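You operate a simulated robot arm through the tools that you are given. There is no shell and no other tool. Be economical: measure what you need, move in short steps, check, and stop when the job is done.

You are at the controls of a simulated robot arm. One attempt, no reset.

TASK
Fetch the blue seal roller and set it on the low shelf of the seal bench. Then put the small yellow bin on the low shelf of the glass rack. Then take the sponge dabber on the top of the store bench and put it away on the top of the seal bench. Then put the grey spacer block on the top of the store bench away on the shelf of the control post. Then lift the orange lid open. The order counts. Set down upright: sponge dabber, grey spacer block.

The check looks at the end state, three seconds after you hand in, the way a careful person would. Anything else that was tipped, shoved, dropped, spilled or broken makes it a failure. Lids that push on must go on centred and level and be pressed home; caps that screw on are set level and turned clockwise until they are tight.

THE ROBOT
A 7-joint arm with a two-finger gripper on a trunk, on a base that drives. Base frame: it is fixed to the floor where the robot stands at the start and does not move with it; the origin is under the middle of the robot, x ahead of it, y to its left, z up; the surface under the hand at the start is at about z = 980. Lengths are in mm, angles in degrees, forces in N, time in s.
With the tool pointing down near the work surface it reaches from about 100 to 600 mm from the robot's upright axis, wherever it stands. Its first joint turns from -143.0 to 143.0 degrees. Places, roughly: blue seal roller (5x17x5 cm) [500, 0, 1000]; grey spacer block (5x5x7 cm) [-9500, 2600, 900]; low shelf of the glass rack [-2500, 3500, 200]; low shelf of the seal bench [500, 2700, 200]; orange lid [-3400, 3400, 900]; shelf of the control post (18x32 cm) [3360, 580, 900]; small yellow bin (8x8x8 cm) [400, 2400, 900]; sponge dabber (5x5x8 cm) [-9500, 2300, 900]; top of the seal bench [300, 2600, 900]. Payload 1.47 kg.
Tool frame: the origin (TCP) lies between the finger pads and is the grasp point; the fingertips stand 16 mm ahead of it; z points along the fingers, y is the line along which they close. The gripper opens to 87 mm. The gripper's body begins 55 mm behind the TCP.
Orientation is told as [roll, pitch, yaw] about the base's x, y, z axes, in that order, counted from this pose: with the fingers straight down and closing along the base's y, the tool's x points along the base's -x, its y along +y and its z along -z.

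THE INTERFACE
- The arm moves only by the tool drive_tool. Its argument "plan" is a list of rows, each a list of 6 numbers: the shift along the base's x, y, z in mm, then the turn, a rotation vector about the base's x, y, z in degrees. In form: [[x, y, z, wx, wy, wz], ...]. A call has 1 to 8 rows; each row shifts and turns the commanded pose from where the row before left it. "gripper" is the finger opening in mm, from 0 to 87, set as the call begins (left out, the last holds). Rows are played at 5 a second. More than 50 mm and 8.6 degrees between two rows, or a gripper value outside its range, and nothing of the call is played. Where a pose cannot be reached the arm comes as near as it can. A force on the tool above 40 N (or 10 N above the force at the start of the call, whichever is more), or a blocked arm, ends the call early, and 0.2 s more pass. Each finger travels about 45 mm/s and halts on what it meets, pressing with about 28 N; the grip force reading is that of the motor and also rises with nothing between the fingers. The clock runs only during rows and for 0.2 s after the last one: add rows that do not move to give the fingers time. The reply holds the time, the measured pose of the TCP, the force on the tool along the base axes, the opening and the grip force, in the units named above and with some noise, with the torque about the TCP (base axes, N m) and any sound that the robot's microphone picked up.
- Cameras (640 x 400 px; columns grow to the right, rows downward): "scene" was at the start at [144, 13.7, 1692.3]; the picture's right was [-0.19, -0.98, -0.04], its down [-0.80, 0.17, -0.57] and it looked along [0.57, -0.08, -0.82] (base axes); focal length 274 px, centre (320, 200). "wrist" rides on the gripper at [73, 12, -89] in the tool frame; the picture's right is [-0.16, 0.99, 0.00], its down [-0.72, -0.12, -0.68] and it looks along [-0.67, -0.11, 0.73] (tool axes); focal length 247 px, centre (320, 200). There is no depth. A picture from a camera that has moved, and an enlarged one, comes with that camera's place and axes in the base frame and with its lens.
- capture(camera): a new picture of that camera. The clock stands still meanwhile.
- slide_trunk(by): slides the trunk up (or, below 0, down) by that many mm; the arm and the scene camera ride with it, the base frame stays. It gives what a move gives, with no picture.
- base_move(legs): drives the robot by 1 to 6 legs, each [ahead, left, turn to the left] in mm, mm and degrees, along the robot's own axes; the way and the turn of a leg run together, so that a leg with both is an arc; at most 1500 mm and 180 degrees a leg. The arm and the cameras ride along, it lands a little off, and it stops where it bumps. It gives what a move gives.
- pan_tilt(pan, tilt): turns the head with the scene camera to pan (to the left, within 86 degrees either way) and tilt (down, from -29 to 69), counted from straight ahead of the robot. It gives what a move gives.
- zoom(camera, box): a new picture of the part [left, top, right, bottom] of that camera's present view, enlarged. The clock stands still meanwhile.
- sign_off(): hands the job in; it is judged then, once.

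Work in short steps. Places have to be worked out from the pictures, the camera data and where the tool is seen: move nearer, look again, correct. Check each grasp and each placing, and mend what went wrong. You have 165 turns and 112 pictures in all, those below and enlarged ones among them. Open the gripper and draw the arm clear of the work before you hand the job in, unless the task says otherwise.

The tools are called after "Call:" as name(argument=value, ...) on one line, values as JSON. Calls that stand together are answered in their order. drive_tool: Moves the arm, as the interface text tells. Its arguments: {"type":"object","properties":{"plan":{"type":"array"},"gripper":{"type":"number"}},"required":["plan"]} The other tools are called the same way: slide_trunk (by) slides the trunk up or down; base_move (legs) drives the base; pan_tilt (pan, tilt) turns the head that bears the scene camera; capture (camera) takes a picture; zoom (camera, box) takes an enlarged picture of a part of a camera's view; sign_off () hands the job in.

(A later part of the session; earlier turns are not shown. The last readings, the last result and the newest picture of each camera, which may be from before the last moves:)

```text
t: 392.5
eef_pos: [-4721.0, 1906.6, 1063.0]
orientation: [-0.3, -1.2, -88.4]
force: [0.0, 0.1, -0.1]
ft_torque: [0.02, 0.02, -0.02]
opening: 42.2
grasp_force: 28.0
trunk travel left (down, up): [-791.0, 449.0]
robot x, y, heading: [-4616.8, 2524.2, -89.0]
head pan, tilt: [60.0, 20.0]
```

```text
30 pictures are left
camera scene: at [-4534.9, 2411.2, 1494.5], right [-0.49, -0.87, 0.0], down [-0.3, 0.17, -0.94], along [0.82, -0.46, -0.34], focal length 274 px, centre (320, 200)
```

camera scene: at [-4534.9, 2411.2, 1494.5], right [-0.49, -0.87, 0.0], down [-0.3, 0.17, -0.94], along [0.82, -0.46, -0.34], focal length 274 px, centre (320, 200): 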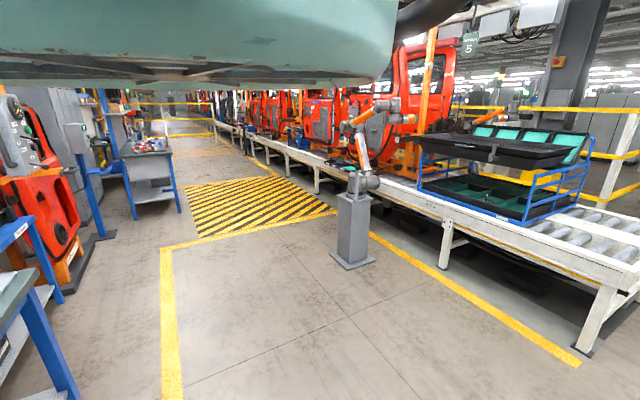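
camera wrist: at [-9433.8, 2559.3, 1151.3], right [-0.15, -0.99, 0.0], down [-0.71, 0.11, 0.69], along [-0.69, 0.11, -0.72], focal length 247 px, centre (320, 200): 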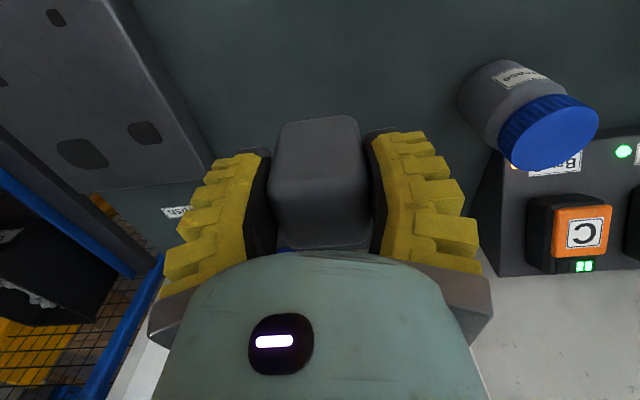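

The aisle is clear. I'll proceed along y≈2150 past the cobot, then y≈1600 past the seal bench.

Call:
base_move(legs=[[350, 0, -1], [0, 1500, 0], [0, 1500, 0], [560, 0, 0], [0, 1500, 0], [0, 900, 0]])

Call:
capture(camera="scene")

```text
t: 423.3
eef_pos: [760.2, 1064.4, 1063.1]
orientation: [-0.3, -1.1, -89.2]
force: [-1.1, 0.1, -0.9]
ft_torque: [0.03, 0.0, -0.01]
opening: 42.4
grasp_force: 28.2
trunk travel left (down, up): [-791.0, 449.0]
robot x, y, heading: [866.8, 1680.0, -90.0]
head pan, tilt: [60.0, 20.0]
```

```text
29 pictures are left
camera scene: at [950.7, 1566.0, 1494.5], right [-0.5, -0.87, 0.0], down [-0.3, 0.17, -0.94], along [0.82, -0.47, -0.34], focal length 274 px, centre (320, 200)
```

scene: 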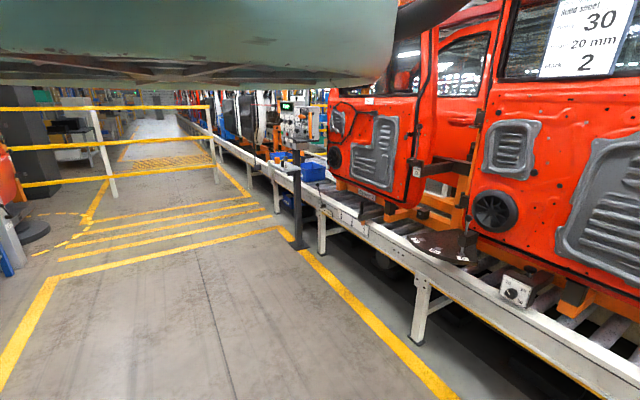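

The control post is ahead at about (3440,440). Zooming in on its shelf.

Call:
zoom(camera="scene", box=[250, 85, 362, 255])

```text
2.35 times, centred on (306, 170) of scene
camera zoom: at [950.7, 1566.0, 1494.5], right [-0.5, -0.87, 0.0], down [-0.3, 0.17, -0.94], along [0.82, -0.47, -0.34], focal length 645 px, centre (353, 271)
```

zoom: 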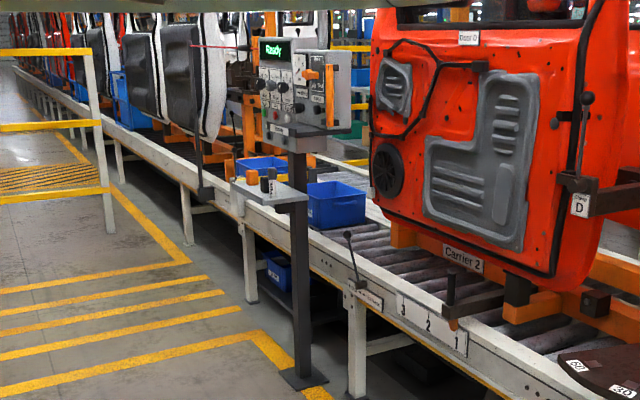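

The shelf carries a couple of black/orange items; its near end looks free. I'll move closer and look again.

Call:
base_move(legs=[[0, 1450, 0]])

Call:
zoom(camera="scene", box=[240, 80, 560, 280])

```text
t: 430.4
eef_pos: [2206.2, 1072.9, 1063.2]
orientation: [-0.2, -1.0, -88.6]
force: [-0.2, 0.2, -1.4]
ft_torque: [-0.01, 0.02, 0.02]
opening: 42.2
grasp_force: 27.7
trunk travel left (down, up): [-791.0, 449.0]
robot x, y, heading: [2311.0, 1691.2, -89.2]
head pan, tilt: [60.0, 20.0]
```

```text
2.00 times, centred on (400, 180) of scene
camera zoom: at [2392.5, 1578.0, 1494.5], right [-0.49, -0.87, 0.0], down [-0.3, 0.17, -0.94], along [0.82, -0.46, -0.34], focal length 548 px, centre (160, 240)
```

zoom: 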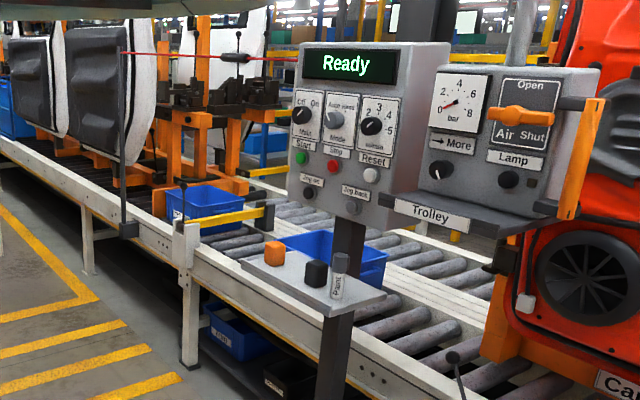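

The shelf layout is clear: orange cap at x≈3493, black block x≈3325, paint jar x≈3242, all on y≈590, shelf z≈900. The free gap is at x≈3409, which suits the block at (3409,~620). Moving in front of it.

Call:
base_move(legs=[[0, 1200, -0.8], [220, 0, 0]])

Call:
capture(camera="wrist")

```text
t: 437.9
eef_pos: [3386.2, 850.5, 1062.2]
orientation: [-0.3, -1.1, -91.5]
force: [-0.8, -0.6, -1.4]
ft_torque: [0.04, 0.02, 0.03]
opening: 42.0
grasp_force: 27.9
trunk travel left (down, up): [-791.0, 449.0]
robot x, y, heading: [3521.0, 1461.7, -92.2]
head pan, tilt: [60.0, 20.0]
```

```text
26 pictures are left
camera wrist: at [3400.3, 924.6, 1150.5], right [0.98, -0.18, 0.0], down [-0.13, -0.71, 0.69], along [-0.13, -0.68, -0.72], focal length 247 px, centre (320, 200)
```

wrist: 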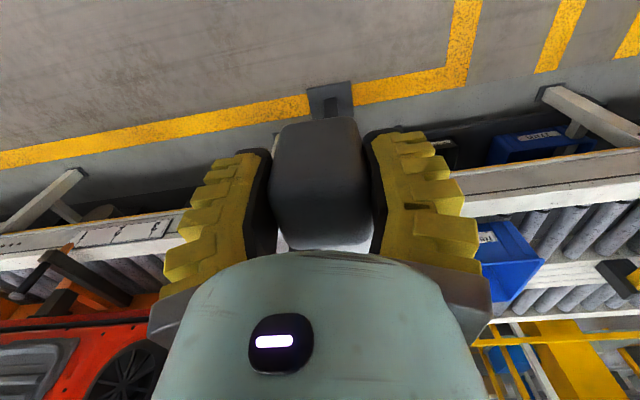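

The post base is at (3359,478). I'll correct the heading and move in to y≈720 for a closer look.

Call:
base_move(legs=[[0, 0, 2.2], [130, 0, 0]])

Call:
capture(camera="wrist")

```text
t: 439.5
eef_pos: [3410.9, 718.2, 1062.3]
orientation: [-0.3, -1.1, -89.2]
force: [-0.2, -0.3, -0.5]
ft_torque: [0.0, 0.01, -0.03]
opening: 42.0
grasp_force: 28.3
trunk travel left (down, up): [-791.0, 449.0]
robot x, y, heading: [3524.5, 1337.4, -90.0]
head pan, tilt: [60.0, 20.0]
```

```text
25 pictures are left
camera wrist: at [3422.2, 792.0, 1150.5], right [0.99, -0.14, 0.0], down [-0.1, -0.71, 0.69], along [-0.1, -0.69, -0.72], focal length 247 px, centre (320, 200)
```

wrist: 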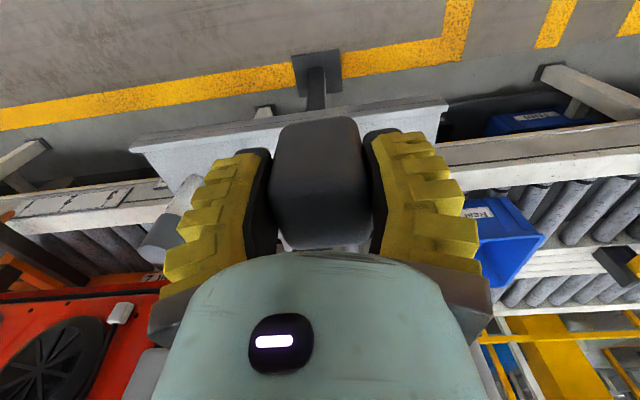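

The shelf top is z≈905–920 and its front edge y≈670, but the items are hidden behind my hand. I'll sidestep left for one look at the gap.

Call:
base_move(legs=[[0, 280, 0]])

Call:
zoom(camera="wrist", box=[0, 80, 320, 280])

```text
t: 441.5
eef_pos: [3684.2, 718.9, 1062.2]
orientation: [-0.3, -1.0, -89.4]
force: [-0.2, -0.2, -0.8]
ft_torque: [0.03, 0.0, 0.03]
opening: 42.0
grasp_force: 27.9
trunk travel left (down, up): [-791.0, 449.0]
robot x, y, heading: [3795.9, 1335.8, -89.9]
head pan, tilt: [60.0, 20.0]
```

```text
2.00 times, centred on (160, 180) of wrist
camera zoom: at [3695.8, 792.4, 1150.5], right [0.99, -0.15, 0.0], down [-0.1, -0.71, 0.69], along [-0.1, -0.69, -0.72], focal length 494 px, centre (640, 240)
```

zoom: 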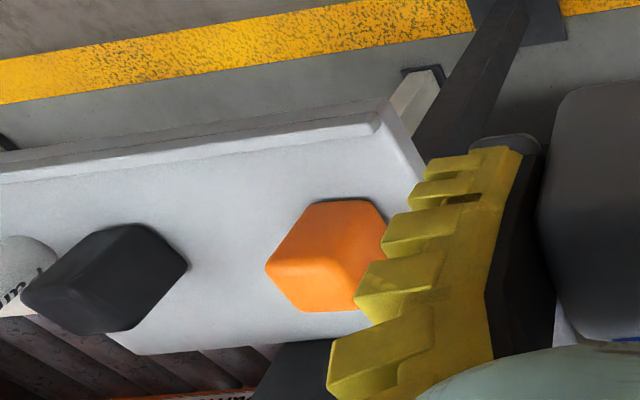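

The gap is clear: black block ends at x≈3340, orange starts at x≈3456, both with front faces at y≈620; shelf front y≈673. Target for the grey block: (3398,640). Moving back over it.

Call:
base_move(legs=[[0, -286, 0], [70, 0, 0]])

```text
t: 444.1
eef_pos: [3394.7, 645.2, 1063.6]
orientation: [-0.3, -1.0, -89.1]
force: [-0.3, -1.0, -0.5]
ft_torque: [0.0, 0.03, 0.0]
opening: 42.0
grasp_force: 28.1
trunk travel left (down, up): [-791.0, 449.0]
robot x, y, heading: [3504.1, 1265.3, -89.9]
head pan, tilt: [60.0, 20.0]
```

On target. I'll lower to z≈970, then feel for contact.

Call:
drive_tool(plan=[[3, -5, -25, 0, 0, 0], [0, 0, -25, 0, 0, 0], [0, 0, -25, 0, 0, 0], [0, 0, -15, 0, 0, 0]])

Call:
capture(camera="wrist")

```text
t: 445.1
eef_pos: [3398.3, 640.9, 971.0]
orientation: [-0.5, -1.0, -89.2]
force: [-0.1, 0.4, -0.6]
ft_torque: [0.03, -0.03, 0.0]
opening: 42.2
grasp_force: 28.1
trunk travel left (down, up): [-791.0, 449.0]
robot x, y, heading: [3507.1, 1266.9, -90.0]
head pan, tilt: [60.0, 20.0]
```

```text
23 pictures are left
camera wrist: at [3409.9, 715.1, 1059.2], right [0.99, -0.14, 0.0], down [-0.1, -0.71, 0.69], along [-0.1, -0.69, -0.72], focal length 247 px, centre (320, 200)
```

wrist: 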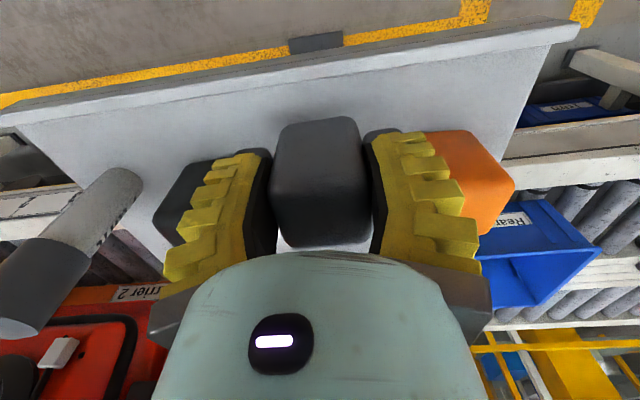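

Slightly inward by 4 mm, then lowering to contact.

Call:
drive_tool(plan=[[0, -4, -4, 0, 0, 0], [0, 0, -3, 0, 0, 0], [0, 0, -3, 0, 0, 0]])

Call:
drive_tool(plan=[[0, 0, -2, 0, 0, 0], [0, 0, -2, 0, 0, 0], [0, 0, -2, 0, 0, 0]])

Call:
drive_tool(plan=[[0, 0, -2, 0, 0, 0], [0, 0, -2, 0, 0, 0]])

```text
t: 445.9
eef_pos: [3398.3, 637.9, 963.4]
orientation: [-0.4, -1.1, -89.3]
force: [-0.6, 0.4, -0.8]
ft_torque: [0.01, 0.0, 0.01]
opening: 42.1
grasp_force: 27.6
trunk travel left (down, up): [-791.0, 449.0]
robot x, y, heading: [3503.9, 1262.8, -89.9]
head pan, tilt: [60.0, 20.0]
```

```text
t: 446.7
eef_pos: [3397.9, 637.0, 956.6]
orientation: [-0.3, -1.0, -89.2]
force: [0.3, 0.2, -1.0]
ft_torque: [0.01, -0.02, -0.01]
opening: 41.9
grasp_force: 28.1
trunk travel left (down, up): [-791.0, 449.0]
robot x, y, heading: [3500.7, 1264.4, -90.1]
head pan, tilt: [60.0, 20.0]
```

```text
t: 447.3
eef_pos: [3396.6, 637.5, 953.4]
orientation: [-0.3, -1.1, -89.3]
force: [0.6, -0.5, 0.3]
ft_torque: [0.0, -0.04, 0.0]
opening: 42.1
grasp_force: 27.7
trunk travel left (down, up): [-791.0, 449.0]
robot x, y, heading: [3501.4, 1263.2, -90.1]
head pan, tilt: [60.0, 20.0]
```

Call:
drive_tool(plan=[[0, 0, -2, 0, 0, 0], [0, 0, -2, 0, 0, 0]])

Call:
drive_tool(plan=[[0, 0, -2, 0, 0, 0], [0, 0, -2, 0, 0, 0]])

```text
t: 447.9
eef_pos: [3398.2, 635.5, 950.7]
orientation: [-0.3, -1.1, -89.1]
force: [1.2, 1.1, 2.1]
ft_torque: [-0.03, -0.16, 0.06]
opening: 42.1
grasp_force: 27.7
trunk travel left (down, up): [-791.0, 449.0]
robot x, y, heading: [3505.1, 1262.4, -90.1]
head pan, tilt: [60.0, 20.0]
```

```text
t: 448.5
eef_pos: [3397.1, 633.8, 946.5]
orientation: [-0.3, -1.4, -89.1]
force: [1.1, 4.4, 20.0]
ft_torque: [0.0, -0.08, -0.02]
opening: 43.0
grasp_force: 27.9
trunk travel left (down, up): [-791.0, 449.0]
robot x, y, heading: [3504.2, 1265.7, -89.8]
head pan, tilt: [60.0, 20.0]
```

Contact. I'll ease 2 mm, open modestly (the fingers are in front of the neighbours anyway), and rise.

Call:
drive_tool(plan=[[0, 0, 2, 0, 0, 0], [0, 0, 0, 0, 0, 0]])

Call:
drive_tool(plan=[[0, 0, 0, 0, 0, 0], [0, 0, 0, 0, 0, 0], [0, 0, 0, 0, 0, 0]], gripper=56)

Call:
drive_tool(plan=[[0, 0, 10, 0, 0, 0], [0, 0, 25, 0, 0, 0], [0, 0, 35, 0, 0, 0], [0, 0, 35, 0, 0, 0], [0, 10, 30, 0, 0, 0]])

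Call:
capture(camera="wrist")

```text
t: 449.1
eef_pos: [3398.8, 634.8, 946.3]
orientation: [-0.2, -1.1, -89.1]
force: [-0.3, -2.2, 3.8]
ft_torque: [-0.22, 0.03, 0.0]
opening: 42.5
grasp_force: 27.7
trunk travel left (down, up): [-791.0, 449.0]
robot x, y, heading: [3506.4, 1263.9, -89.7]
head pan, tilt: [60.0, 20.0]
```

```text
t: 449.9
eef_pos: [3398.7, 635.2, 946.5]
orientation: [-0.2, -1.0, -89.2]
force: [-0.4, 0.1, 0.5]
ft_torque: [-0.05, -0.02, 0.05]
opening: 60.9
grasp_force: 3.6
trunk travel left (down, up): [-791.0, 449.0]
robot x, y, heading: [3505.2, 1264.3, -89.7]
head pan, tilt: [60.0, 20.0]
```

```text
t: 451.1
eef_pos: [3395.2, 645.0, 1081.7]
orientation: [-0.3, -1.1, -89.4]
force: [0.4, -0.1, -0.9]
ft_torque: [-0.02, 0.03, -0.01]
opening: 60.7
grasp_force: 3.2
trunk travel left (down, up): [-791.0, 449.0]
robot x, y, heading: [3505.5, 1264.1, -90.0]
head pan, tilt: [60.0, 20.0]
```

```text
22 pictures are left
camera wrist: at [3407.7, 719.7, 1170.0], right [0.99, -0.15, 0.0], down [-0.1, -0.71, 0.69], along [-0.1, -0.69, -0.72], focal length 247 px, centre (320, 200)
```

wrist: 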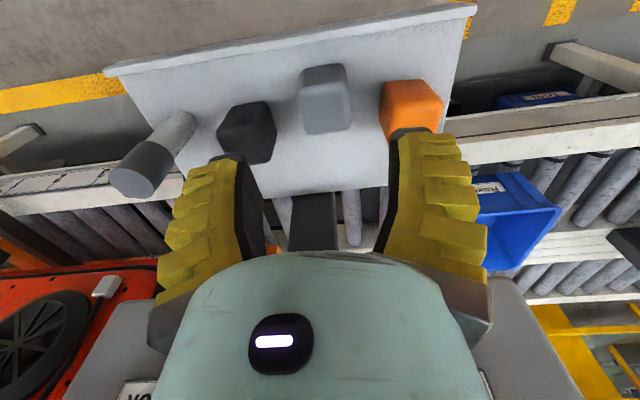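

The block stands upright in the gap. Last: the orange lid at ≈(-3350,3426). I'll drive back, turn to face +y, and approach.

Call:
base_move(legs=[[-370, 0, 0], [0, -1500, 0], [0, -1500, 0], [0, -1500, 0], [0, -450, 0], [0, 0, 180]])

```text
t: 484.4
eef_pos: [-1375.1, 2308.2, 1081.1]
orientation: [-0.3, -1.0, 91.7]
force: [-0.4, 0.7, -0.2]
ft_torque: [0.02, 0.03, 0.0]
opening: 60.9
grasp_force: 3.6
trunk travel left (down, up): [-791.0, 449.0]
robot x, y, heading: [-1475.6, 1688.7, 90.8]
head pan, tilt: [60.0, 20.0]
```

Call:
base_move(legs=[[430, 0, -0.8], [0, 1500, 0]])

Call:
zoom(camera="scene", box=[300, 120, 620, 320])

```text
t: 494.2
eef_pos: [-2914.5, 2728.8, 1081.2]
orientation: [-0.3, -1.2, 91.7]
force: [-0.1, -0.7, -0.6]
ft_torque: [0.04, 0.03, 0.0]
opening: 61.0
grasp_force: 3.2
trunk travel left (down, up): [-791.0, 449.0]
robot x, y, heading: [-3014.6, 2110.7, 91.2]
head pan, tilt: [60.0, 20.0]
```

```text
2.00 times, centred on (460, 220) of scene
camera zoom: at [-3094.8, 2225.5, 1494.5], right [0.48, 0.88, 0.0], down [0.3, -0.17, -0.94], along [-0.82, 0.45, -0.34], focal length 548 px, centre (40, 160)
```

zoom: 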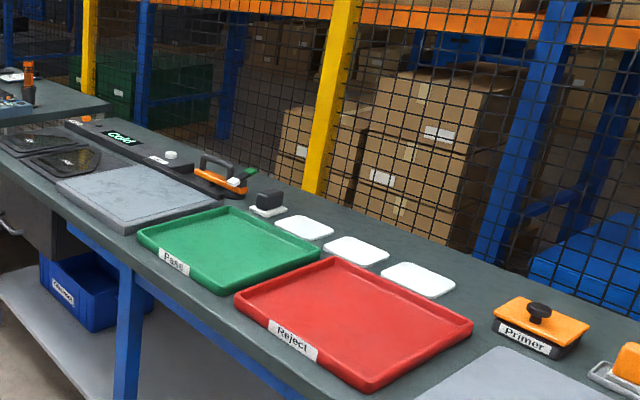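

That's the orange lid on the "Primer" box, with a black knob, at ≈(-3380,3380). I'll drive so the hand is just in front of it and look from above.

Call:
base_move(legs=[[0, 0, -1.2], [0, 475, 0], [510, 0, 0]])

Call:
capture(camera="wrist")

```text
t: 500.0
eef_pos: [-3375.2, 3249.3, 1082.5]
orientation: [-0.3, -1.2, 91.1]
force: [-0.4, -0.1, 0.4]
ft_torque: [-0.02, 0.01, -0.01]
opening: 61.1
grasp_force: 3.8
trunk travel left (down, up): [-791.0, 449.0]
robot x, y, heading: [-3477.9, 2631.8, 90.5]
head pan, tilt: [60.0, 20.0]
```

```text
20 pictures are left
camera wrist: at [-3385.1, 3173.5, 1169.5], right [-0.99, 0.14, 0.0], down [0.1, 0.71, 0.69], along [0.1, 0.69, -0.72], focal length 247 px, centre (320, 200)
```

wrist: 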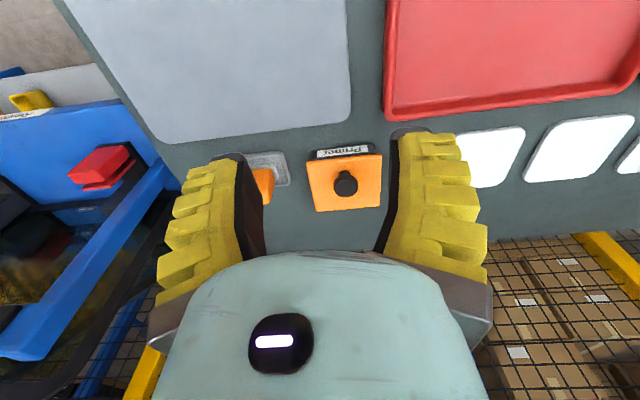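

Zooming to find the hinge side and the knob.

Call:
zoom(camera="wrist", box=[264, 130, 424, 230])

```text
4.00 times, centred on (344, 180) of wrist
camera zoom: at [-3385.1, 3173.5, 1169.5], right [-0.99, 0.14, 0.0], down [0.1, 0.71, 0.69], along [0.1, 0.69, -0.72], focal length 988 px, centre (224, 280)
```

zoom: 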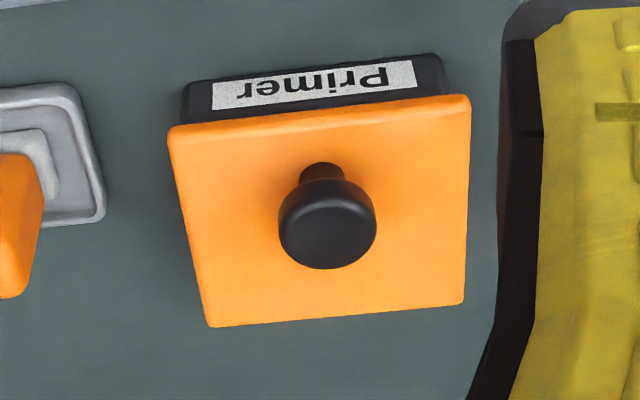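

The knob sits toward the front of the lid and the hinge must be at the back (y≈3466, z≈888). Knob centre ≈(-3388,3394), top z≈918. I'll move the base forward carefully to get within reach.

Call:
base_move(legs=[[80, 0, -0.5]])

Call:
base_move(legs=[[50, 0, 0]])

Call:
capture(camera="wrist")

```text
t: 501.0
eef_pos: [-3369.7, 3325.0, 1081.2]
orientation: [-0.3, -1.1, 90.6]
force: [0.5, -0.2, 0.4]
ft_torque: [-0.01, 0.0, 0.02]
opening: 61.0
grasp_force: 3.4
trunk travel left (down, up): [-791.0, 449.0]
robot x, y, heading: [-3479.8, 2707.5, 90.2]
head pan, tilt: [60.0, 20.0]
```

```text
t: 501.9
eef_pos: [-3369.8, 3376.3, 1082.1]
orientation: [-0.3, -1.1, 90.6]
force: [-0.6, 0.0, -0.3]
ft_torque: [0.06, -0.01, -0.01]
opening: 60.8
grasp_force: 3.4
trunk travel left (down, up): [-791.0, 449.0]
robot x, y, heading: [-3478.5, 2759.4, 90.1]
head pan, tilt: [60.0, 20.0]
```

```text
18 pictures are left
camera wrist: at [-3381.3, 3301.5, 1169.6], right [-0.99, 0.15, 0.0], down [0.1, 0.71, 0.69], along [0.1, 0.69, -0.72], focal length 247 px, centre (320, 200)
```

wrist: 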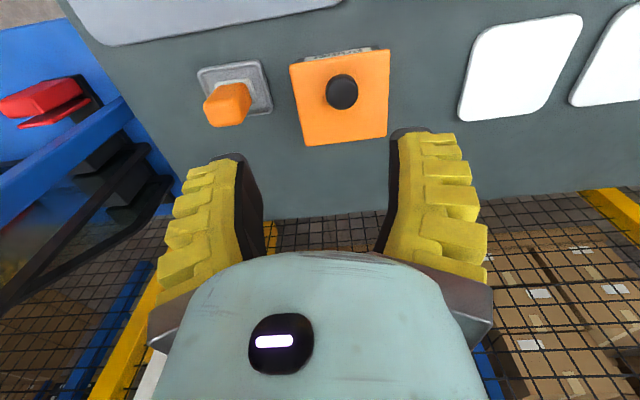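

Estimates agree (knob at (-3388,3397)). I need a bit more forward reach for the arc, so I'll edge the base on carefully.

Call:
base_move(legs=[[40, 0, 0]])

Call:
base_move(legs=[[40, 0, 0]])

```text
t: 502.8
eef_pos: [-3369.5, 3416.6, 1081.9]
orientation: [-0.4, -1.1, 90.6]
force: [0.7, 0.3, 0.3]
ft_torque: [0.0, -0.02, 0.03]
opening: 61.0
grasp_force: 2.8
trunk travel left (down, up): [-791.0, 449.0]
robot x, y, heading: [-3476.4, 2799.9, 90.0]
head pan, tilt: [60.0, 20.0]
```

```text
t: 503.7
eef_pos: [-3369.9, 3457.5, 1082.4]
orientation: [-0.3, -1.1, 90.6]
force: [-0.6, -0.5, 0.2]
ft_torque: [0.01, 0.0, 0.01]
opening: 60.8
grasp_force: 3.4
trunk travel left (down, up): [-791.0, 449.0]
robot x, y, heading: [-3478.5, 2835.9, 89.9]
head pan, tilt: [60.0, 20.0]
```

No bump; the knob is now at comfortable reach. I'll descend over the knob.

Call:
drive_tool(plan=[[-9, -30, 0, 0, 0, 0], [-9, -31, -15, 0, 0, 0], [0, 0, -35, 0, 0, 0], [0, 0, -35, 0, 0, 0], [0, 0, -30, 0, 0, 0]])

Call:
capture(camera="wrist")

```text
t: 504.9
eef_pos: [-3389.0, 3395.6, 965.0]
orientation: [-0.3, -1.2, 90.6]
force: [-0.5, 0.3, -0.1]
ft_torque: [0.0, -0.02, -0.01]
opening: 61.0
grasp_force: 3.5
trunk travel left (down, up): [-791.0, 449.0]
robot x, y, heading: [-3485.5, 2838.0, 90.2]
head pan, tilt: [60.0, 20.0]
```

```text
17 pictures are left
camera wrist: at [-3399.6, 3319.4, 1052.3], right [-0.99, 0.15, 0.0], down [0.1, 0.71, 0.7], along [0.1, 0.69, -0.72], focal length 247 px, centre (320, 200)
```

wrist: 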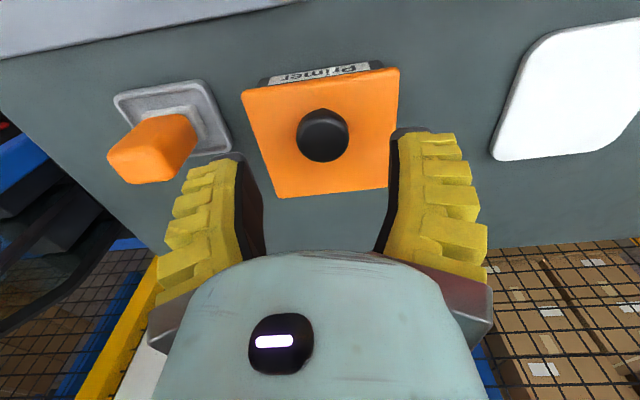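

Perfectly centred. I'll descend to z≈917 and grip the knob.

Call:
drive_tool(plan=[[0, 0, -16, 0, 0, 0], [0, 0, -16, 0, 0, 0], [0, 0, -16, 0, 0, 0]])

Call:
drive_tool(plan=[[0, 0, 0, 0, 0, 0], [0, 0, 0, 0, 0, 0], [0, 0, 0, 0, 0, 0], [0, 0, 0, 0, 0, 0], [0, 0, 0, 0, 0, 0]], gripper=0)

Call:
capture(camera="wrist")

```text
t: 505.7
eef_pos: [-3391.4, 3396.3, 916.7]
orientation: [-0.4, -0.9, 90.6]
force: [0.8, 0.7, 0.0]
ft_torque: [0.01, 0.0, 0.0]
opening: 60.9
grasp_force: 3.5
trunk travel left (down, up): [-791.0, 449.0]
robot x, y, heading: [-3480.2, 2838.0, 89.9]
head pan, tilt: [60.0, 20.0]
```

```text
t: 506.9
eef_pos: [-3389.5, 3397.3, 915.9]
orientation: [-0.4, -1.2, 90.6]
force: [3.0, -7.3, 14.3]
ft_torque: [0.49, -0.03, -0.02]
opening: 26.6
grasp_force: 30.0
trunk travel left (down, up): [-791.0, 449.0]
robot x, y, heading: [-3480.0, 2840.9, 89.8]
head pan, tilt: [60.0, 20.0]
```

```text
16 pictures are left
camera wrist: at [-3400.5, 3321.1, 1004.4], right [-0.99, 0.15, 0.0], down [0.1, 0.71, 0.69], along [0.11, 0.69, -0.72], focal length 247 px, centre (320, 200)
```

wrist: 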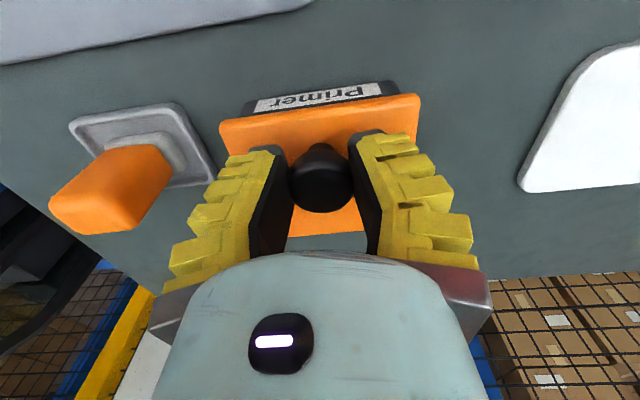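

The knob is gripped. I'll lift along the hinge arc in small steps and check.

Call:
drive_tool(plan=[[0, 2.5, 6, -1, 0, 0], [0, 2.7, 5.8, -1, 0, 0], [0, 3.5, 5.5, -1, 0, 0], [0, 3.7, 5.2, -1, 0, 0]])

Call:
capture(camera="wrist")

```text
t: 507.9
eef_pos: [-3389.7, 3408.7, 943.2]
orientation: [-0.3, 2.8, 90.6]
force: [1.8, 7.7, -10.9]
ft_torque: [-0.23, -0.04, -0.02]
opening: 13.4
grasp_force: 30.1
trunk travel left (down, up): [-791.0, 449.0]
robot x, y, heading: [-3480.0, 2841.2, 89.8]
head pan, tilt: [60.0, 20.0]
```

```text
15 pictures are left
camera wrist: at [-3400.1, 3339.4, 1033.8], right [-0.99, 0.15, -0.01], down [0.1, 0.76, 0.64], along [0.1, 0.64, -0.76], focal length 247 px, centre (320, 200)
```

wrist: 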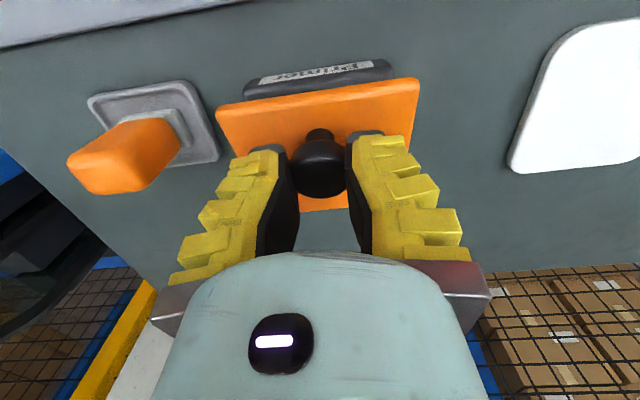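

The lid is lifting about its back hinge. Continuing the arc.

Call:
drive_tool(plan=[[0, 5, 3.5, -2, 0, 0], [0, 5, 3.5, -2, 0, 0], [0, 5.5, 3.3, -2, 0, 0], [0, 5.5, 3, -2, 0, 0]])

Call:
capture(camera="wrist")

```text
t: 508.9
eef_pos: [-3389.4, 3426.6, 954.7]
orientation: [0.0, 11.4, 90.6]
force: [-6.7, -23.0, 23.5]
ft_torque: [-0.45, 0.08, 0.04]
opening: 16.3
grasp_force: 29.9
trunk travel left (down, up): [-791.0, 449.0]
robot x, y, heading: [-3479.1, 2837.5, 90.1]
head pan, tilt: [60.0, 20.0]
```

```text
14 pictures are left
camera wrist: at [-3399.8, 3371.3, 1056.1], right [-0.99, 0.14, -0.03], down [0.11, 0.84, 0.52], along [0.1, 0.52, -0.85], focal length 247 px, centre (320, 200)
```

wrist: 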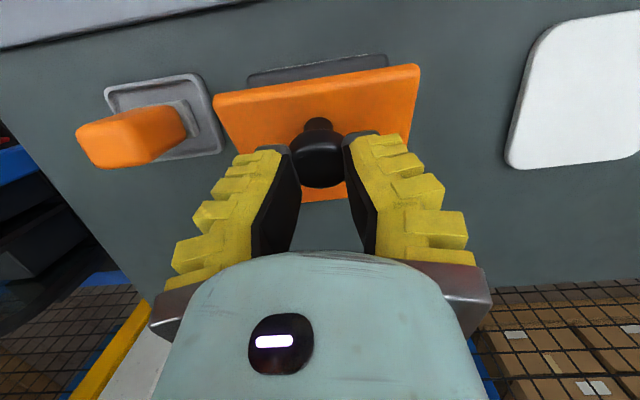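

The readings say the arc needs more z now. I'll adjust with more lift.

Call:
drive_tool(plan=[[0, 1, 5, -2, 0, 0], [0, 2, 5, -2, 0, 0]])

Call:
drive_tool(plan=[[0, 4, 4, -2, 0, 0], [0, 4, 4, -2, 0, 0]])

```text
t: 509.5
eef_pos: [-3386.2, 3433.1, 964.4]
orientation: [-0.2, 14.8, 90.6]
force: [-0.1, 0.4, -0.4]
ft_torque: [0.02, -0.02, -0.01]
opening: 0.1
grasp_force: 28.7
trunk travel left (down, up): [-791.0, 449.0]
robot x, y, heading: [-3478.7, 2841.3, 90.2]
head pan, tilt: [60.0, 20.0]
```

```text
t: 510.1
eef_pos: [-3385.9, 3441.6, 974.5]
orientation: [-0.2, 18.8, 90.6]
force: [-0.1, 0.0, -0.9]
ft_torque: [0.0, 0.01, 0.02]
opening: 0.2
grasp_force: 27.9
trunk travel left (down, up): [-791.0, 449.0]
robot x, y, heading: [-3482.1, 2836.8, 89.7]
head pan, tilt: [60.0, 20.0]
```

The knob slipped out (opening 0). I'll check the lid state.

Call:
capture(camera="wrist")

```text
13 pictures are left
camera wrist: at [-3397.5, 3400.2, 1082.1], right [-0.99, 0.14, -0.05], down [0.1, 0.91, 0.41], along [0.11, 0.4, -0.91], focal length 247 px, centre (320, 200)
```

wrist: 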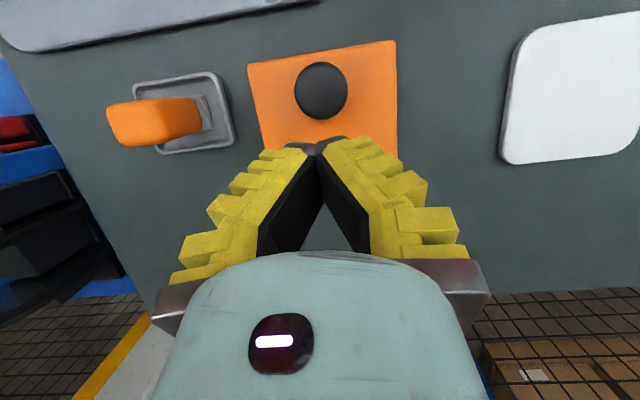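

The lid fell closed again; the grip was too shallow and slid off. I'll reopen, level the tool and re-grip deeper, then follow a tighter arc while tilting with the lid. First raise, level, and edge the base 50 mm forward for reach.

Call:
drive_tool(plan=[[0, -5, 15, 6.6, 0, 0], [0, -10, 10, 6.6, 0, 0], [0, -14, 5, 6.7, 0, 0], [0, -15, 0, 0, 0, 0]], gripper=60)

Call:
base_move(legs=[[45, 0, 0]])

Call:
drive_tool(plan=[[0, -20, 0, 0, 0, 0], [0, -23, 0, 0, 0, 0], [0, 0, 0, 0, 0, 0]])

Call:
capture(camera="wrist")

```text
t: 511.1
eef_pos: [-3386.3, 3396.5, 1002.2]
orientation: [-0.3, -1.0, 90.5]
force: [0.7, 0.8, 0.7]
ft_torque: [-0.05, -0.04, 0.03]
opening: 64.6
grasp_force: 3.7
trunk travel left (down, up): [-791.0, 449.0]
robot x, y, heading: [-3483.4, 2838.2, 90.2]
head pan, tilt: [60.0, 20.0]
```

```text
t: 512.0
eef_pos: [-3387.9, 3441.5, 1002.0]
orientation: [-0.4, -1.0, 90.6]
force: [-0.2, 0.8, -0.4]
ft_torque: [0.02, 0.0, -0.01]
opening: 64.7
grasp_force: 3.1
trunk travel left (down, up): [-791.0, 449.0]
robot x, y, heading: [-3480.7, 2886.2, 89.7]
head pan, tilt: [60.0, 20.0]
```

```text
t: 512.8
eef_pos: [-3389.2, 3398.1, 1002.9]
orientation: [-0.4, -1.0, 90.6]
force: [0.6, 0.0, -0.2]
ft_torque: [0.01, 0.0, -0.03]
opening: 65.1
grasp_force: 2.9
trunk travel left (down, up): [-791.0, 449.0]
robot x, y, heading: [-3479.0, 2882.4, 89.7]
head pan, tilt: [60.0, 20.0]
```

```text
12 pictures are left
camera wrist: at [-3400.1, 3322.9, 1091.5], right [-0.99, 0.15, 0.0], down [0.11, 0.71, 0.69], along [0.1, 0.69, -0.72], focal length 247 px, centre (320, 200)
```

wrist: 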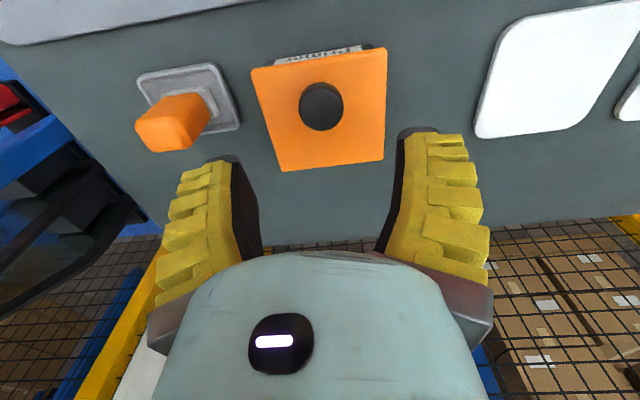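

The knob is unchanged at (-3390,3398). I'll descend deeper this time to z≈909, then grip.

Call:
drive_tool(plan=[[0, 0, -30, 0, 0, 0], [0, 0, -30, 0, 0, 0], [0, 0, -20, 0, 0, 0], [0, 0, -10, 0, 0, 0], [0, 0, -4, 0, 0, 0]])

Call:
drive_tool(plan=[[0, 0, 0, 0, 0, 0], [0, 0, 0, 0, 0, 0], [0, 0, 0, 0, 0, 0], [0, 0, 0, 0, 0, 0], [0, 0, 0, 0, 0, 0]], gripper=0)

```text
t: 514.0
eef_pos: [-3386.4, 3398.4, 906.5]
orientation: [-0.3, -1.0, 90.6]
force: [-0.3, -0.3, 0.4]
ft_torque: [-0.01, 0.04, -0.02]
opening: 64.8
grasp_force: 3.0
trunk travel left (down, up): [-791.0, 449.0]
robot x, y, heading: [-3479.4, 2885.5, 90.1]
head pan, tilt: [60.0, 20.0]
```

```text
t: 515.2
eef_pos: [-3389.4, 3398.5, 907.3]
orientation: [-0.2, -0.9, 90.7]
force: [-3.9, -0.3, 0.5]
ft_torque: [-0.14, 0.02, 0.02]
opening: 29.0
grasp_force: 30.0
trunk travel left (down, up): [-791.0, 449.0]
robot x, y, heading: [-3478.2, 2884.9, 90.0]
head pan, tilt: [60.0, 20.0]
```

Firm deep grip (opening 29). Now the arc in stages, tilting with the lid.

Call:
drive_tool(plan=[[0, 3.0, 7.2, -3, 0, 0], [0, 3.9, 6.8, -3, 0, 0], [0, 4.6, 6.3, -3, 0, 0]])

Call:
drive_tool(plan=[[0, 5.3, 5.8, -3, 0, 0], [0, 5.8, 5.3, -3, 0, 0]])

```text
t: 516.0
eef_pos: [-3388.9, 3409.8, 927.0]
orientation: [-0.1, 8.2, 90.7]
force: [-4.8, -2.9, -5.7]
ft_torque: [-0.56, 0.02, -0.02]
opening: 21.8
grasp_force: 30.2
trunk travel left (down, up): [-791.0, 449.0]
robot x, y, heading: [-3481.4, 2883.7, 90.0]
head pan, tilt: [60.0, 20.0]
```

```text
t: 516.6
eef_pos: [-3390.0, 3420.7, 939.1]
orientation: [0.0, 14.0, 90.6]
force: [-6.6, -0.6, -7.6]
ft_torque: [-0.43, 0.09, 0.0]
opening: 21.0
grasp_force: 30.1
trunk travel left (down, up): [-791.0, 449.0]
robot x, y, heading: [-3479.1, 2884.4, 90.1]
head pan, tilt: [60.0, 20.0]
```

Forces are small, and it's tracking well. Continue.

Call:
drive_tool(plan=[[0, 6.4, 4.6, -3, 0, 0], [0, 6.8, 3.9, -3, 0, 0]])

Call:
drive_tool(plan=[[0, 7.1, 3.2, -3, 0, 0], [0, 7.5, 2.4, -3, 0, 0]])

Call:
capture(camera="wrist")

```text
t: 517.2
eef_pos: [-3388.3, 3432.6, 946.6]
orientation: [0.2, 20.2, 90.7]
force: [-8.6, -10.0, 2.2]
ft_torque: [-0.55, 0.08, -0.03]
opening: 25.4
grasp_force: 30.1
trunk travel left (down, up): [-791.0, 449.0]
robot x, y, heading: [-3479.2, 2881.7, 90.0]
head pan, tilt: [60.0, 20.0]
```

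```text
t: 517.8
eef_pos: [-3388.4, 3449.6, 953.3]
orientation: [0.1, 25.8, 91.0]
force: [-9.0, -1.4, -6.1]
ft_torque: [-0.24, 0.07, -0.1]
opening: 29.1
grasp_force: 29.7
trunk travel left (down, up): [-791.0, 449.0]
robot x, y, heading: [-3478.1, 2882.1, 90.1]
head pan, tilt: [60.0, 20.0]
```

```text
11 pictures are left
camera wrist: at [-3399.5, 3422.3, 1065.8], right [-0.99, 0.13, -0.07], down [0.1, 0.95, 0.3], along [0.1, 0.29, -0.95], focal length 247 px, centre (320, 200)
```

wrist: 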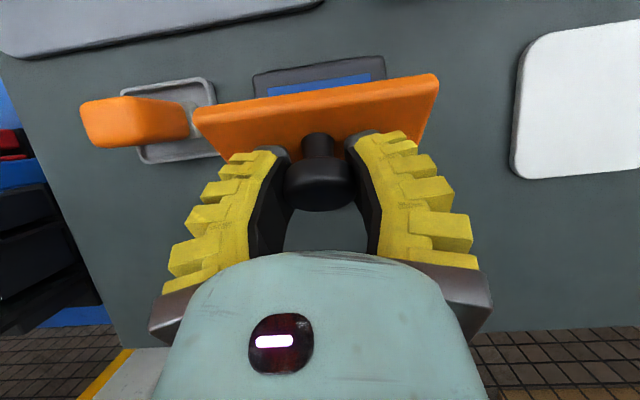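

The lid is well up (~55°) and still firmly held. Continuing past vertical.

Call:
drive_tool(plan=[[0, 7.7, 1.6, -3, 0, 0], [0, 7.8, 0.8, -3, 0, 0]])

Call:
drive_tool(plan=[[0, 7.9, 0, -3, 0, 0], [0, 7.8, -0.8, -3, 0, 0]])

Call:
drive_tool(plan=[[0, 7.6, -1.7, -3, 0, 0], [0, 7.5, -2.4, -3, 0, 0]])

Call:
capture(camera="wrist")

```text
t: 518.3
eef_pos: [-3390.0, 3453.8, 953.0]
orientation: [0.9, 28.6, 91.4]
force: [-3.2, 1.7, -13.5]
ft_torque: [-0.1, -0.03, 0.07]
opening: 27.3
grasp_force: 30.4
out of reach, approached as far as the arm can: row 2
trunk travel left (down, up): [-791.0, 449.0]
robot x, y, heading: [-3478.8, 2882.4, 90.0]
head pan, tilt: [60.0, 20.0]
stopped in row 2: the force on the tool passed its limit at 52 N (the readings are from after the stop); the commanded pose is now the measured one
```

```text
t: 518.8
eef_pos: [-3389.1, 3454.6, 954.6]
orientation: [0.0, 28.8, 90.9]
force: [3.1, 2.8, -16.1]
ft_torque: [-0.17, 0.06, 0.05]
opening: 26.4
grasp_force: 30.2
out of reach, approached as far as the arm can: row 1, 2
trunk travel left (down, up): [-791.0, 449.0]
robot x, y, heading: [-3474.7, 2886.9, 90.0]
head pan, tilt: [60.0, 20.0]
stopped in row 2: the force on the tool passed its limit at 51 N (the readings are from after the stop); the commanded pose is now the measured one
```

```text
t: 519.2
eef_pos: [-3388.2, 3456.7, 955.1]
orientation: [-0.5, 29.5, 90.4]
force: [5.7, 1.2, -13.0]
ft_torque: [-0.11, 0.15, 0.02]
opening: 26.1
grasp_force: 30.3
out of reach, approached as far as the arm can: row 1
trunk travel left (down, up): [-791.0, 449.0]
robot x, y, heading: [-3475.8, 2884.1, 90.0]
head pan, tilt: [60.0, 20.0]
stopped in row 1: the force on the tool passed its limit at 49 N (the readings are from after the stop); the commanded pose is now the measured one
```

```text
10 pictures are left
camera wrist: at [-3401.1, 3435.9, 1068.6], right [-0.99, 0.13, -0.09], down [0.1, 0.97, 0.24], along [0.11, 0.22, -0.97], focal length 247 px, centre (320, 200)
```

wrist: 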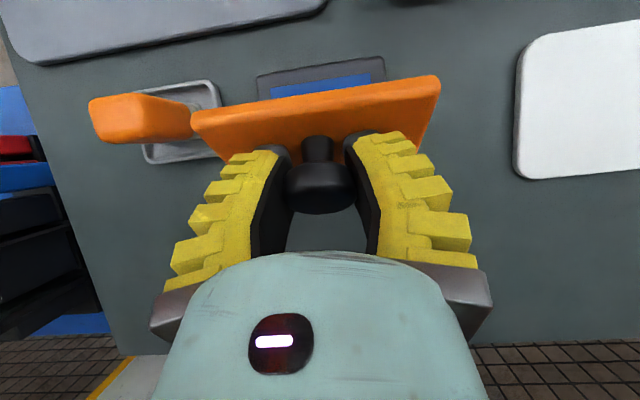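

The arm's reach limit. The arc is nearly horizontal here, so I'll carry the lid on with the base in small steps.

Call:
base_move(legs=[[12, 0, 0]])

Call:
base_move(legs=[[12, 0, 0]])

```text
t: 519.9
eef_pos: [-3389.6, 3467.2, 955.7]
orientation: [-0.5, 29.5, 90.5]
force: [8.0, -5.1, -4.3]
ft_torque: [-0.5, -0.02, -0.03]
opening: 26.4
grasp_force: 30.0
trunk travel left (down, up): [-791.0, 449.0]
robot x, y, heading: [-3475.4, 2898.8, 89.8]
head pan, tilt: [60.0, 20.0]
```

```text
t: 520.7
eef_pos: [-3388.6, 3478.5, 955.1]
orientation: [-0.4, 29.6, 90.4]
force: [5.5, -5.0, -13.4]
ft_torque: [-0.39, 0.08, -0.05]
opening: 24.9
grasp_force: 29.7
trunk travel left (down, up): [-791.0, 449.0]
robot x, y, heading: [-3481.2, 2908.9, 89.4]
head pan, tilt: [60.0, 20.0]
```

Works well, θ≈78° now. I'll continue, lowering slightly as the arc passes the top.

Call:
drive_tool(plan=[[0, 0, -3, 0, 0, 0]])

Call:
base_move(legs=[[12, 0, 0]])

Call:
drive_tool(plan=[[0, 0, -4, 0, 0, 0]])

Call:
base_move(legs=[[12, 0, 0]])

Call:
capture(camera="wrist")

```text
t: 521.1
eef_pos: [-3387.9, 3480.4, 953.9]
orientation: [-0.5, 29.6, 90.4]
force: [1.5, -5.3, 9.6]
ft_torque: [-0.43, 0.13, -0.1]
opening: 25.3
grasp_force: 30.4
trunk travel left (down, up): [-791.0, 449.0]
robot x, y, heading: [-3478.5, 2910.2, 89.7]
head pan, tilt: [60.0, 20.0]
```

```text
t: 521.8
eef_pos: [-3389.0, 3493.2, 950.3]
orientation: [-0.5, 29.4, 90.4]
force: [2.3, -4.1, -9.1]
ft_torque: [-0.11, 0.18, -0.23]
opening: 24.7
grasp_force: 30.0
trunk travel left (down, up): [-791.0, 449.0]
robot x, y, heading: [-3476.0, 2923.1, 89.9]
head pan, tilt: [60.0, 20.0]
```

```text
t: 522.2
eef_pos: [-3389.2, 3493.6, 949.1]
orientation: [-0.4, 29.4, 90.3]
force: [0.6, -4.8, 11.3]
ft_torque: [-0.58, 0.21, -0.22]
opening: 24.7
grasp_force: 29.7
trunk travel left (down, up): [-791.0, 449.0]
robot x, y, heading: [-3480.2, 2921.3, 89.8]
head pan, tilt: [60.0, 20.0]
```

```text
t: 523.0
eef_pos: [-3387.8, 3502.8, 945.8]
orientation: [-0.5, 29.5, 90.4]
force: [1.6, -6.0, -13.4]
ft_torque: [-0.1, 0.17, -0.21]
opening: 23.6
grasp_force: 30.3
trunk travel left (down, up): [-791.0, 449.0]
robot x, y, heading: [-3483.1, 2930.9, 89.9]
head pan, tilt: [60.0, 20.0]
```

```text
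9 pictures are left
camera wrist: at [-3401.0, 3482.6, 1058.9], right [-0.99, 0.13, -0.08], down [0.1, 0.97, 0.24], along [0.11, 0.23, -0.97], focal length 247 px, centre (320, 200)
```

wrist: 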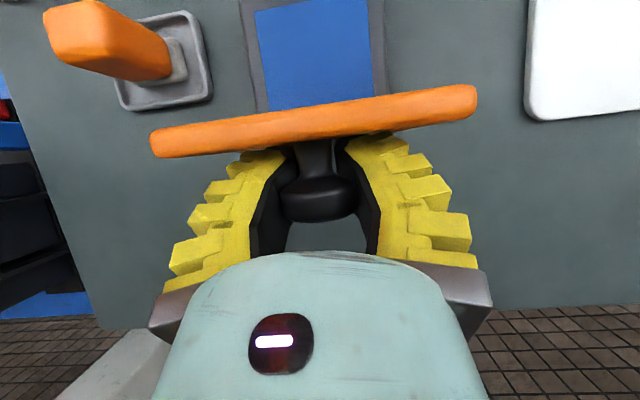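

The lid is about vertical. A few more steps to pass well beyond vertical.

Call:
drive_tool(plan=[[0, 0, -5, 0, 0, 0]])

Call:
base_move(legs=[[10, 0, 0]])

Call:
drive_tool(plan=[[0, 0, -6, 0, 0, 0]])

Call:
base_move(legs=[[8, 0, 0]])

```text
t: 523.4
eef_pos: [-3389.9, 3505.0, 943.3]
orientation: [-0.5, 29.3, 90.3]
force: [0.9, -3.4, 4.5]
ft_torque: [-0.31, 0.16, -0.17]
opening: 23.0
grasp_force: 30.5
trunk travel left (down, up): [-791.0, 449.0]
robot x, y, heading: [-3482.0, 2926.7, 89.9]
head pan, tilt: [60.0, 20.0]
```

```text
t: 524.1
eef_pos: [-3388.7, 3509.2, 940.7]
orientation: [-0.4, 29.6, 90.4]
force: [1.4, -12.5, -16.0]
ft_torque: [-0.25, 0.14, -0.04]
opening: 21.1
grasp_force: 30.2
trunk travel left (down, up): [-791.0, 449.0]
robot x, y, heading: [-3480.3, 2942.8, 90.1]
head pan, tilt: [60.0, 20.0]
```

```text
t: 524.5
eef_pos: [-3388.3, 3508.4, 937.0]
orientation: [-0.6, 29.5, 90.1]
force: [3.9, -2.1, -3.3]
ft_torque: [-0.11, 0.08, -0.19]
opening: 19.3
grasp_force: 30.0
out of reach, approached as far as the arm can: row 1
trunk travel left (down, up): [-791.0, 449.0]
robot x, y, heading: [-3477.4, 2941.2, 89.9]
head pan, tilt: [60.0, 20.0]
```

```text
t: 525.3
eef_pos: [-3388.9, 3512.5, 933.9]
orientation: [-0.5, 30.0, 90.1]
force: [7.0, -17.3, -12.2]
ft_torque: [-0.54, 0.0, 0.22]
opening: 18.1
grasp_force: 29.8
trunk travel left (down, up): [-791.0, 449.0]
robot x, y, heading: [-3480.9, 2948.3, 89.8]
head pan, tilt: [60.0, 20.0]
```

Rising resistance suggests the lid's stop, with θ≈105–110°. I'll release and check whether it stays open.

Call:
drive_tool(plan=[[0, 0, 0, 0, 0, 0], [0, 0, 0, 0, 0, 0], [0, 0, 0, 0, 0, 0]], gripper=60)

Call:
capture(camera="wrist")

```text
t: 526.1
eef_pos: [-3389.6, 3517.1, 936.7]
orientation: [-0.3, 29.7, 90.3]
force: [0.2, -0.2, 0.1]
ft_torque: [0.02, -0.01, -0.01]
opening: 64.6
grasp_force: 3.3
trunk travel left (down, up): [-791.0, 449.0]
robot x, y, heading: [-3476.3, 2951.3, 89.6]
head pan, tilt: [60.0, 20.0]
```

```text
8 pictures are left
camera wrist: at [-3402.0, 3497.1, 1050.7], right [-0.99, 0.13, -0.08], down [0.11, 0.97, 0.23], along [0.11, 0.22, -0.97], focal length 247 px, centre (320, 200)
```

wrist: 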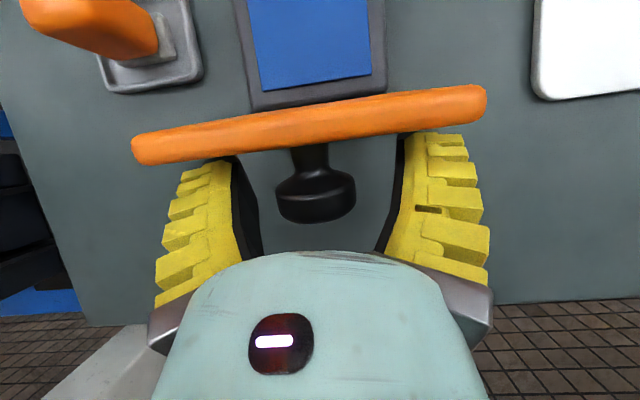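

The lid stays open past vertical on its own. I'll withdraw along the tool axis (up and back), away from the lid.

Call:
drive_tool(plan=[[0, 4, 9, 0, 0, 0], [0, 5, 10, 0, 0, 0], [0, 5, 12, 0, 0, 0]], gripper=80)

Call:
capture(camera="wrist")

```text
t: 526.9
eef_pos: [-3391.0, 3531.8, 969.1]
orientation: [-0.4, 29.6, 90.3]
force: [0.7, 0.3, -0.3]
ft_torque: [0.05, 0.0, 0.03]
opening: 81.7
grasp_force: 0.9
trunk travel left (down, up): [-791.0, 449.0]
robot x, y, heading: [-3478.6, 2950.7, 89.9]
head pan, tilt: [60.0, 20.0]
```

```text
7 pictures are left
camera wrist: at [-3401.9, 3511.3, 1082.9], right [-0.99, 0.13, -0.08], down [0.11, 0.97, 0.23], along [0.11, 0.22, -0.97], focal length 247 px, centre (320, 200)
```

wrist: 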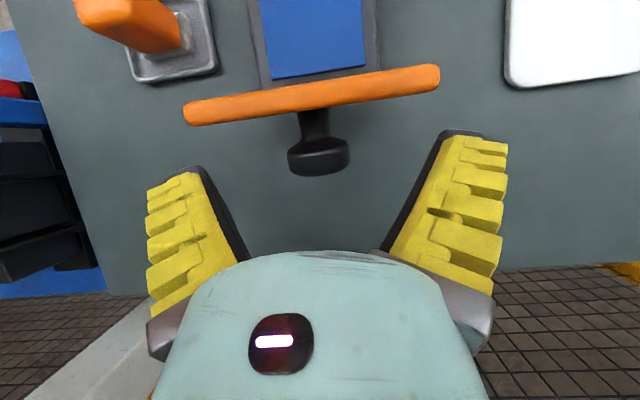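

Clear of lid and knob. I'll raise the trunk straight up, then back the base away.

Call:
slide_trunk(by=250)

Call:
base_move(legs=[[-450, 0, 0]])

Call:
capture(camera="wrist")

```text
t: 529.5
eef_pos: [-3389.7, 3530.4, 1218.6]
orientation: [-0.4, 29.8, 90.2]
force: [-1.2, 0.4, 1.1]
ft_torque: [0.02, 0.02, -0.01]
opening: 81.9
grasp_force: 1.3
trunk travel left (down, up): [-1041.0, 199.0]
robot x, y, heading: [-3478.6, 2951.8, 90.1]
head pan, tilt: [60.0, 20.0]
```

```text
t: 532.2
eef_pos: [-3388.6, 3073.9, 1219.3]
orientation: [-0.4, 29.7, 90.1]
force: [-0.3, 0.2, -0.2]
ft_torque: [0.0, 0.01, 0.0]
opening: 81.5
grasp_force: 0.8
trunk travel left (down, up): [-1041.0, 199.0]
robot x, y, heading: [-3480.7, 2493.6, 89.6]
head pan, tilt: [60.0, 20.0]
```

```text
6 pictures are left
camera wrist: at [-3401.8, 3054.0, 1332.7], right [-0.99, 0.13, -0.08], down [0.11, 0.97, 0.23], along [0.11, 0.22, -0.97], focal length 247 px, centre (320, 200)
```

wrist: 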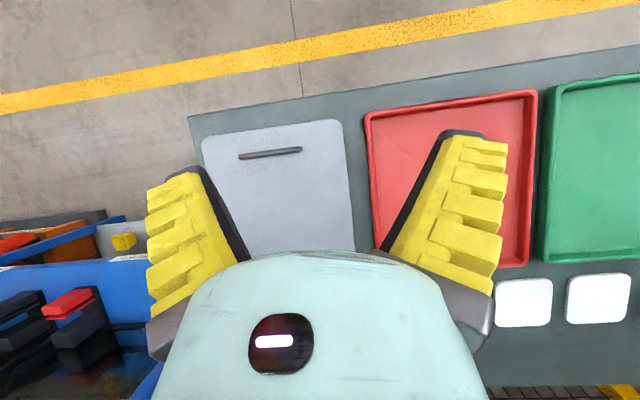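

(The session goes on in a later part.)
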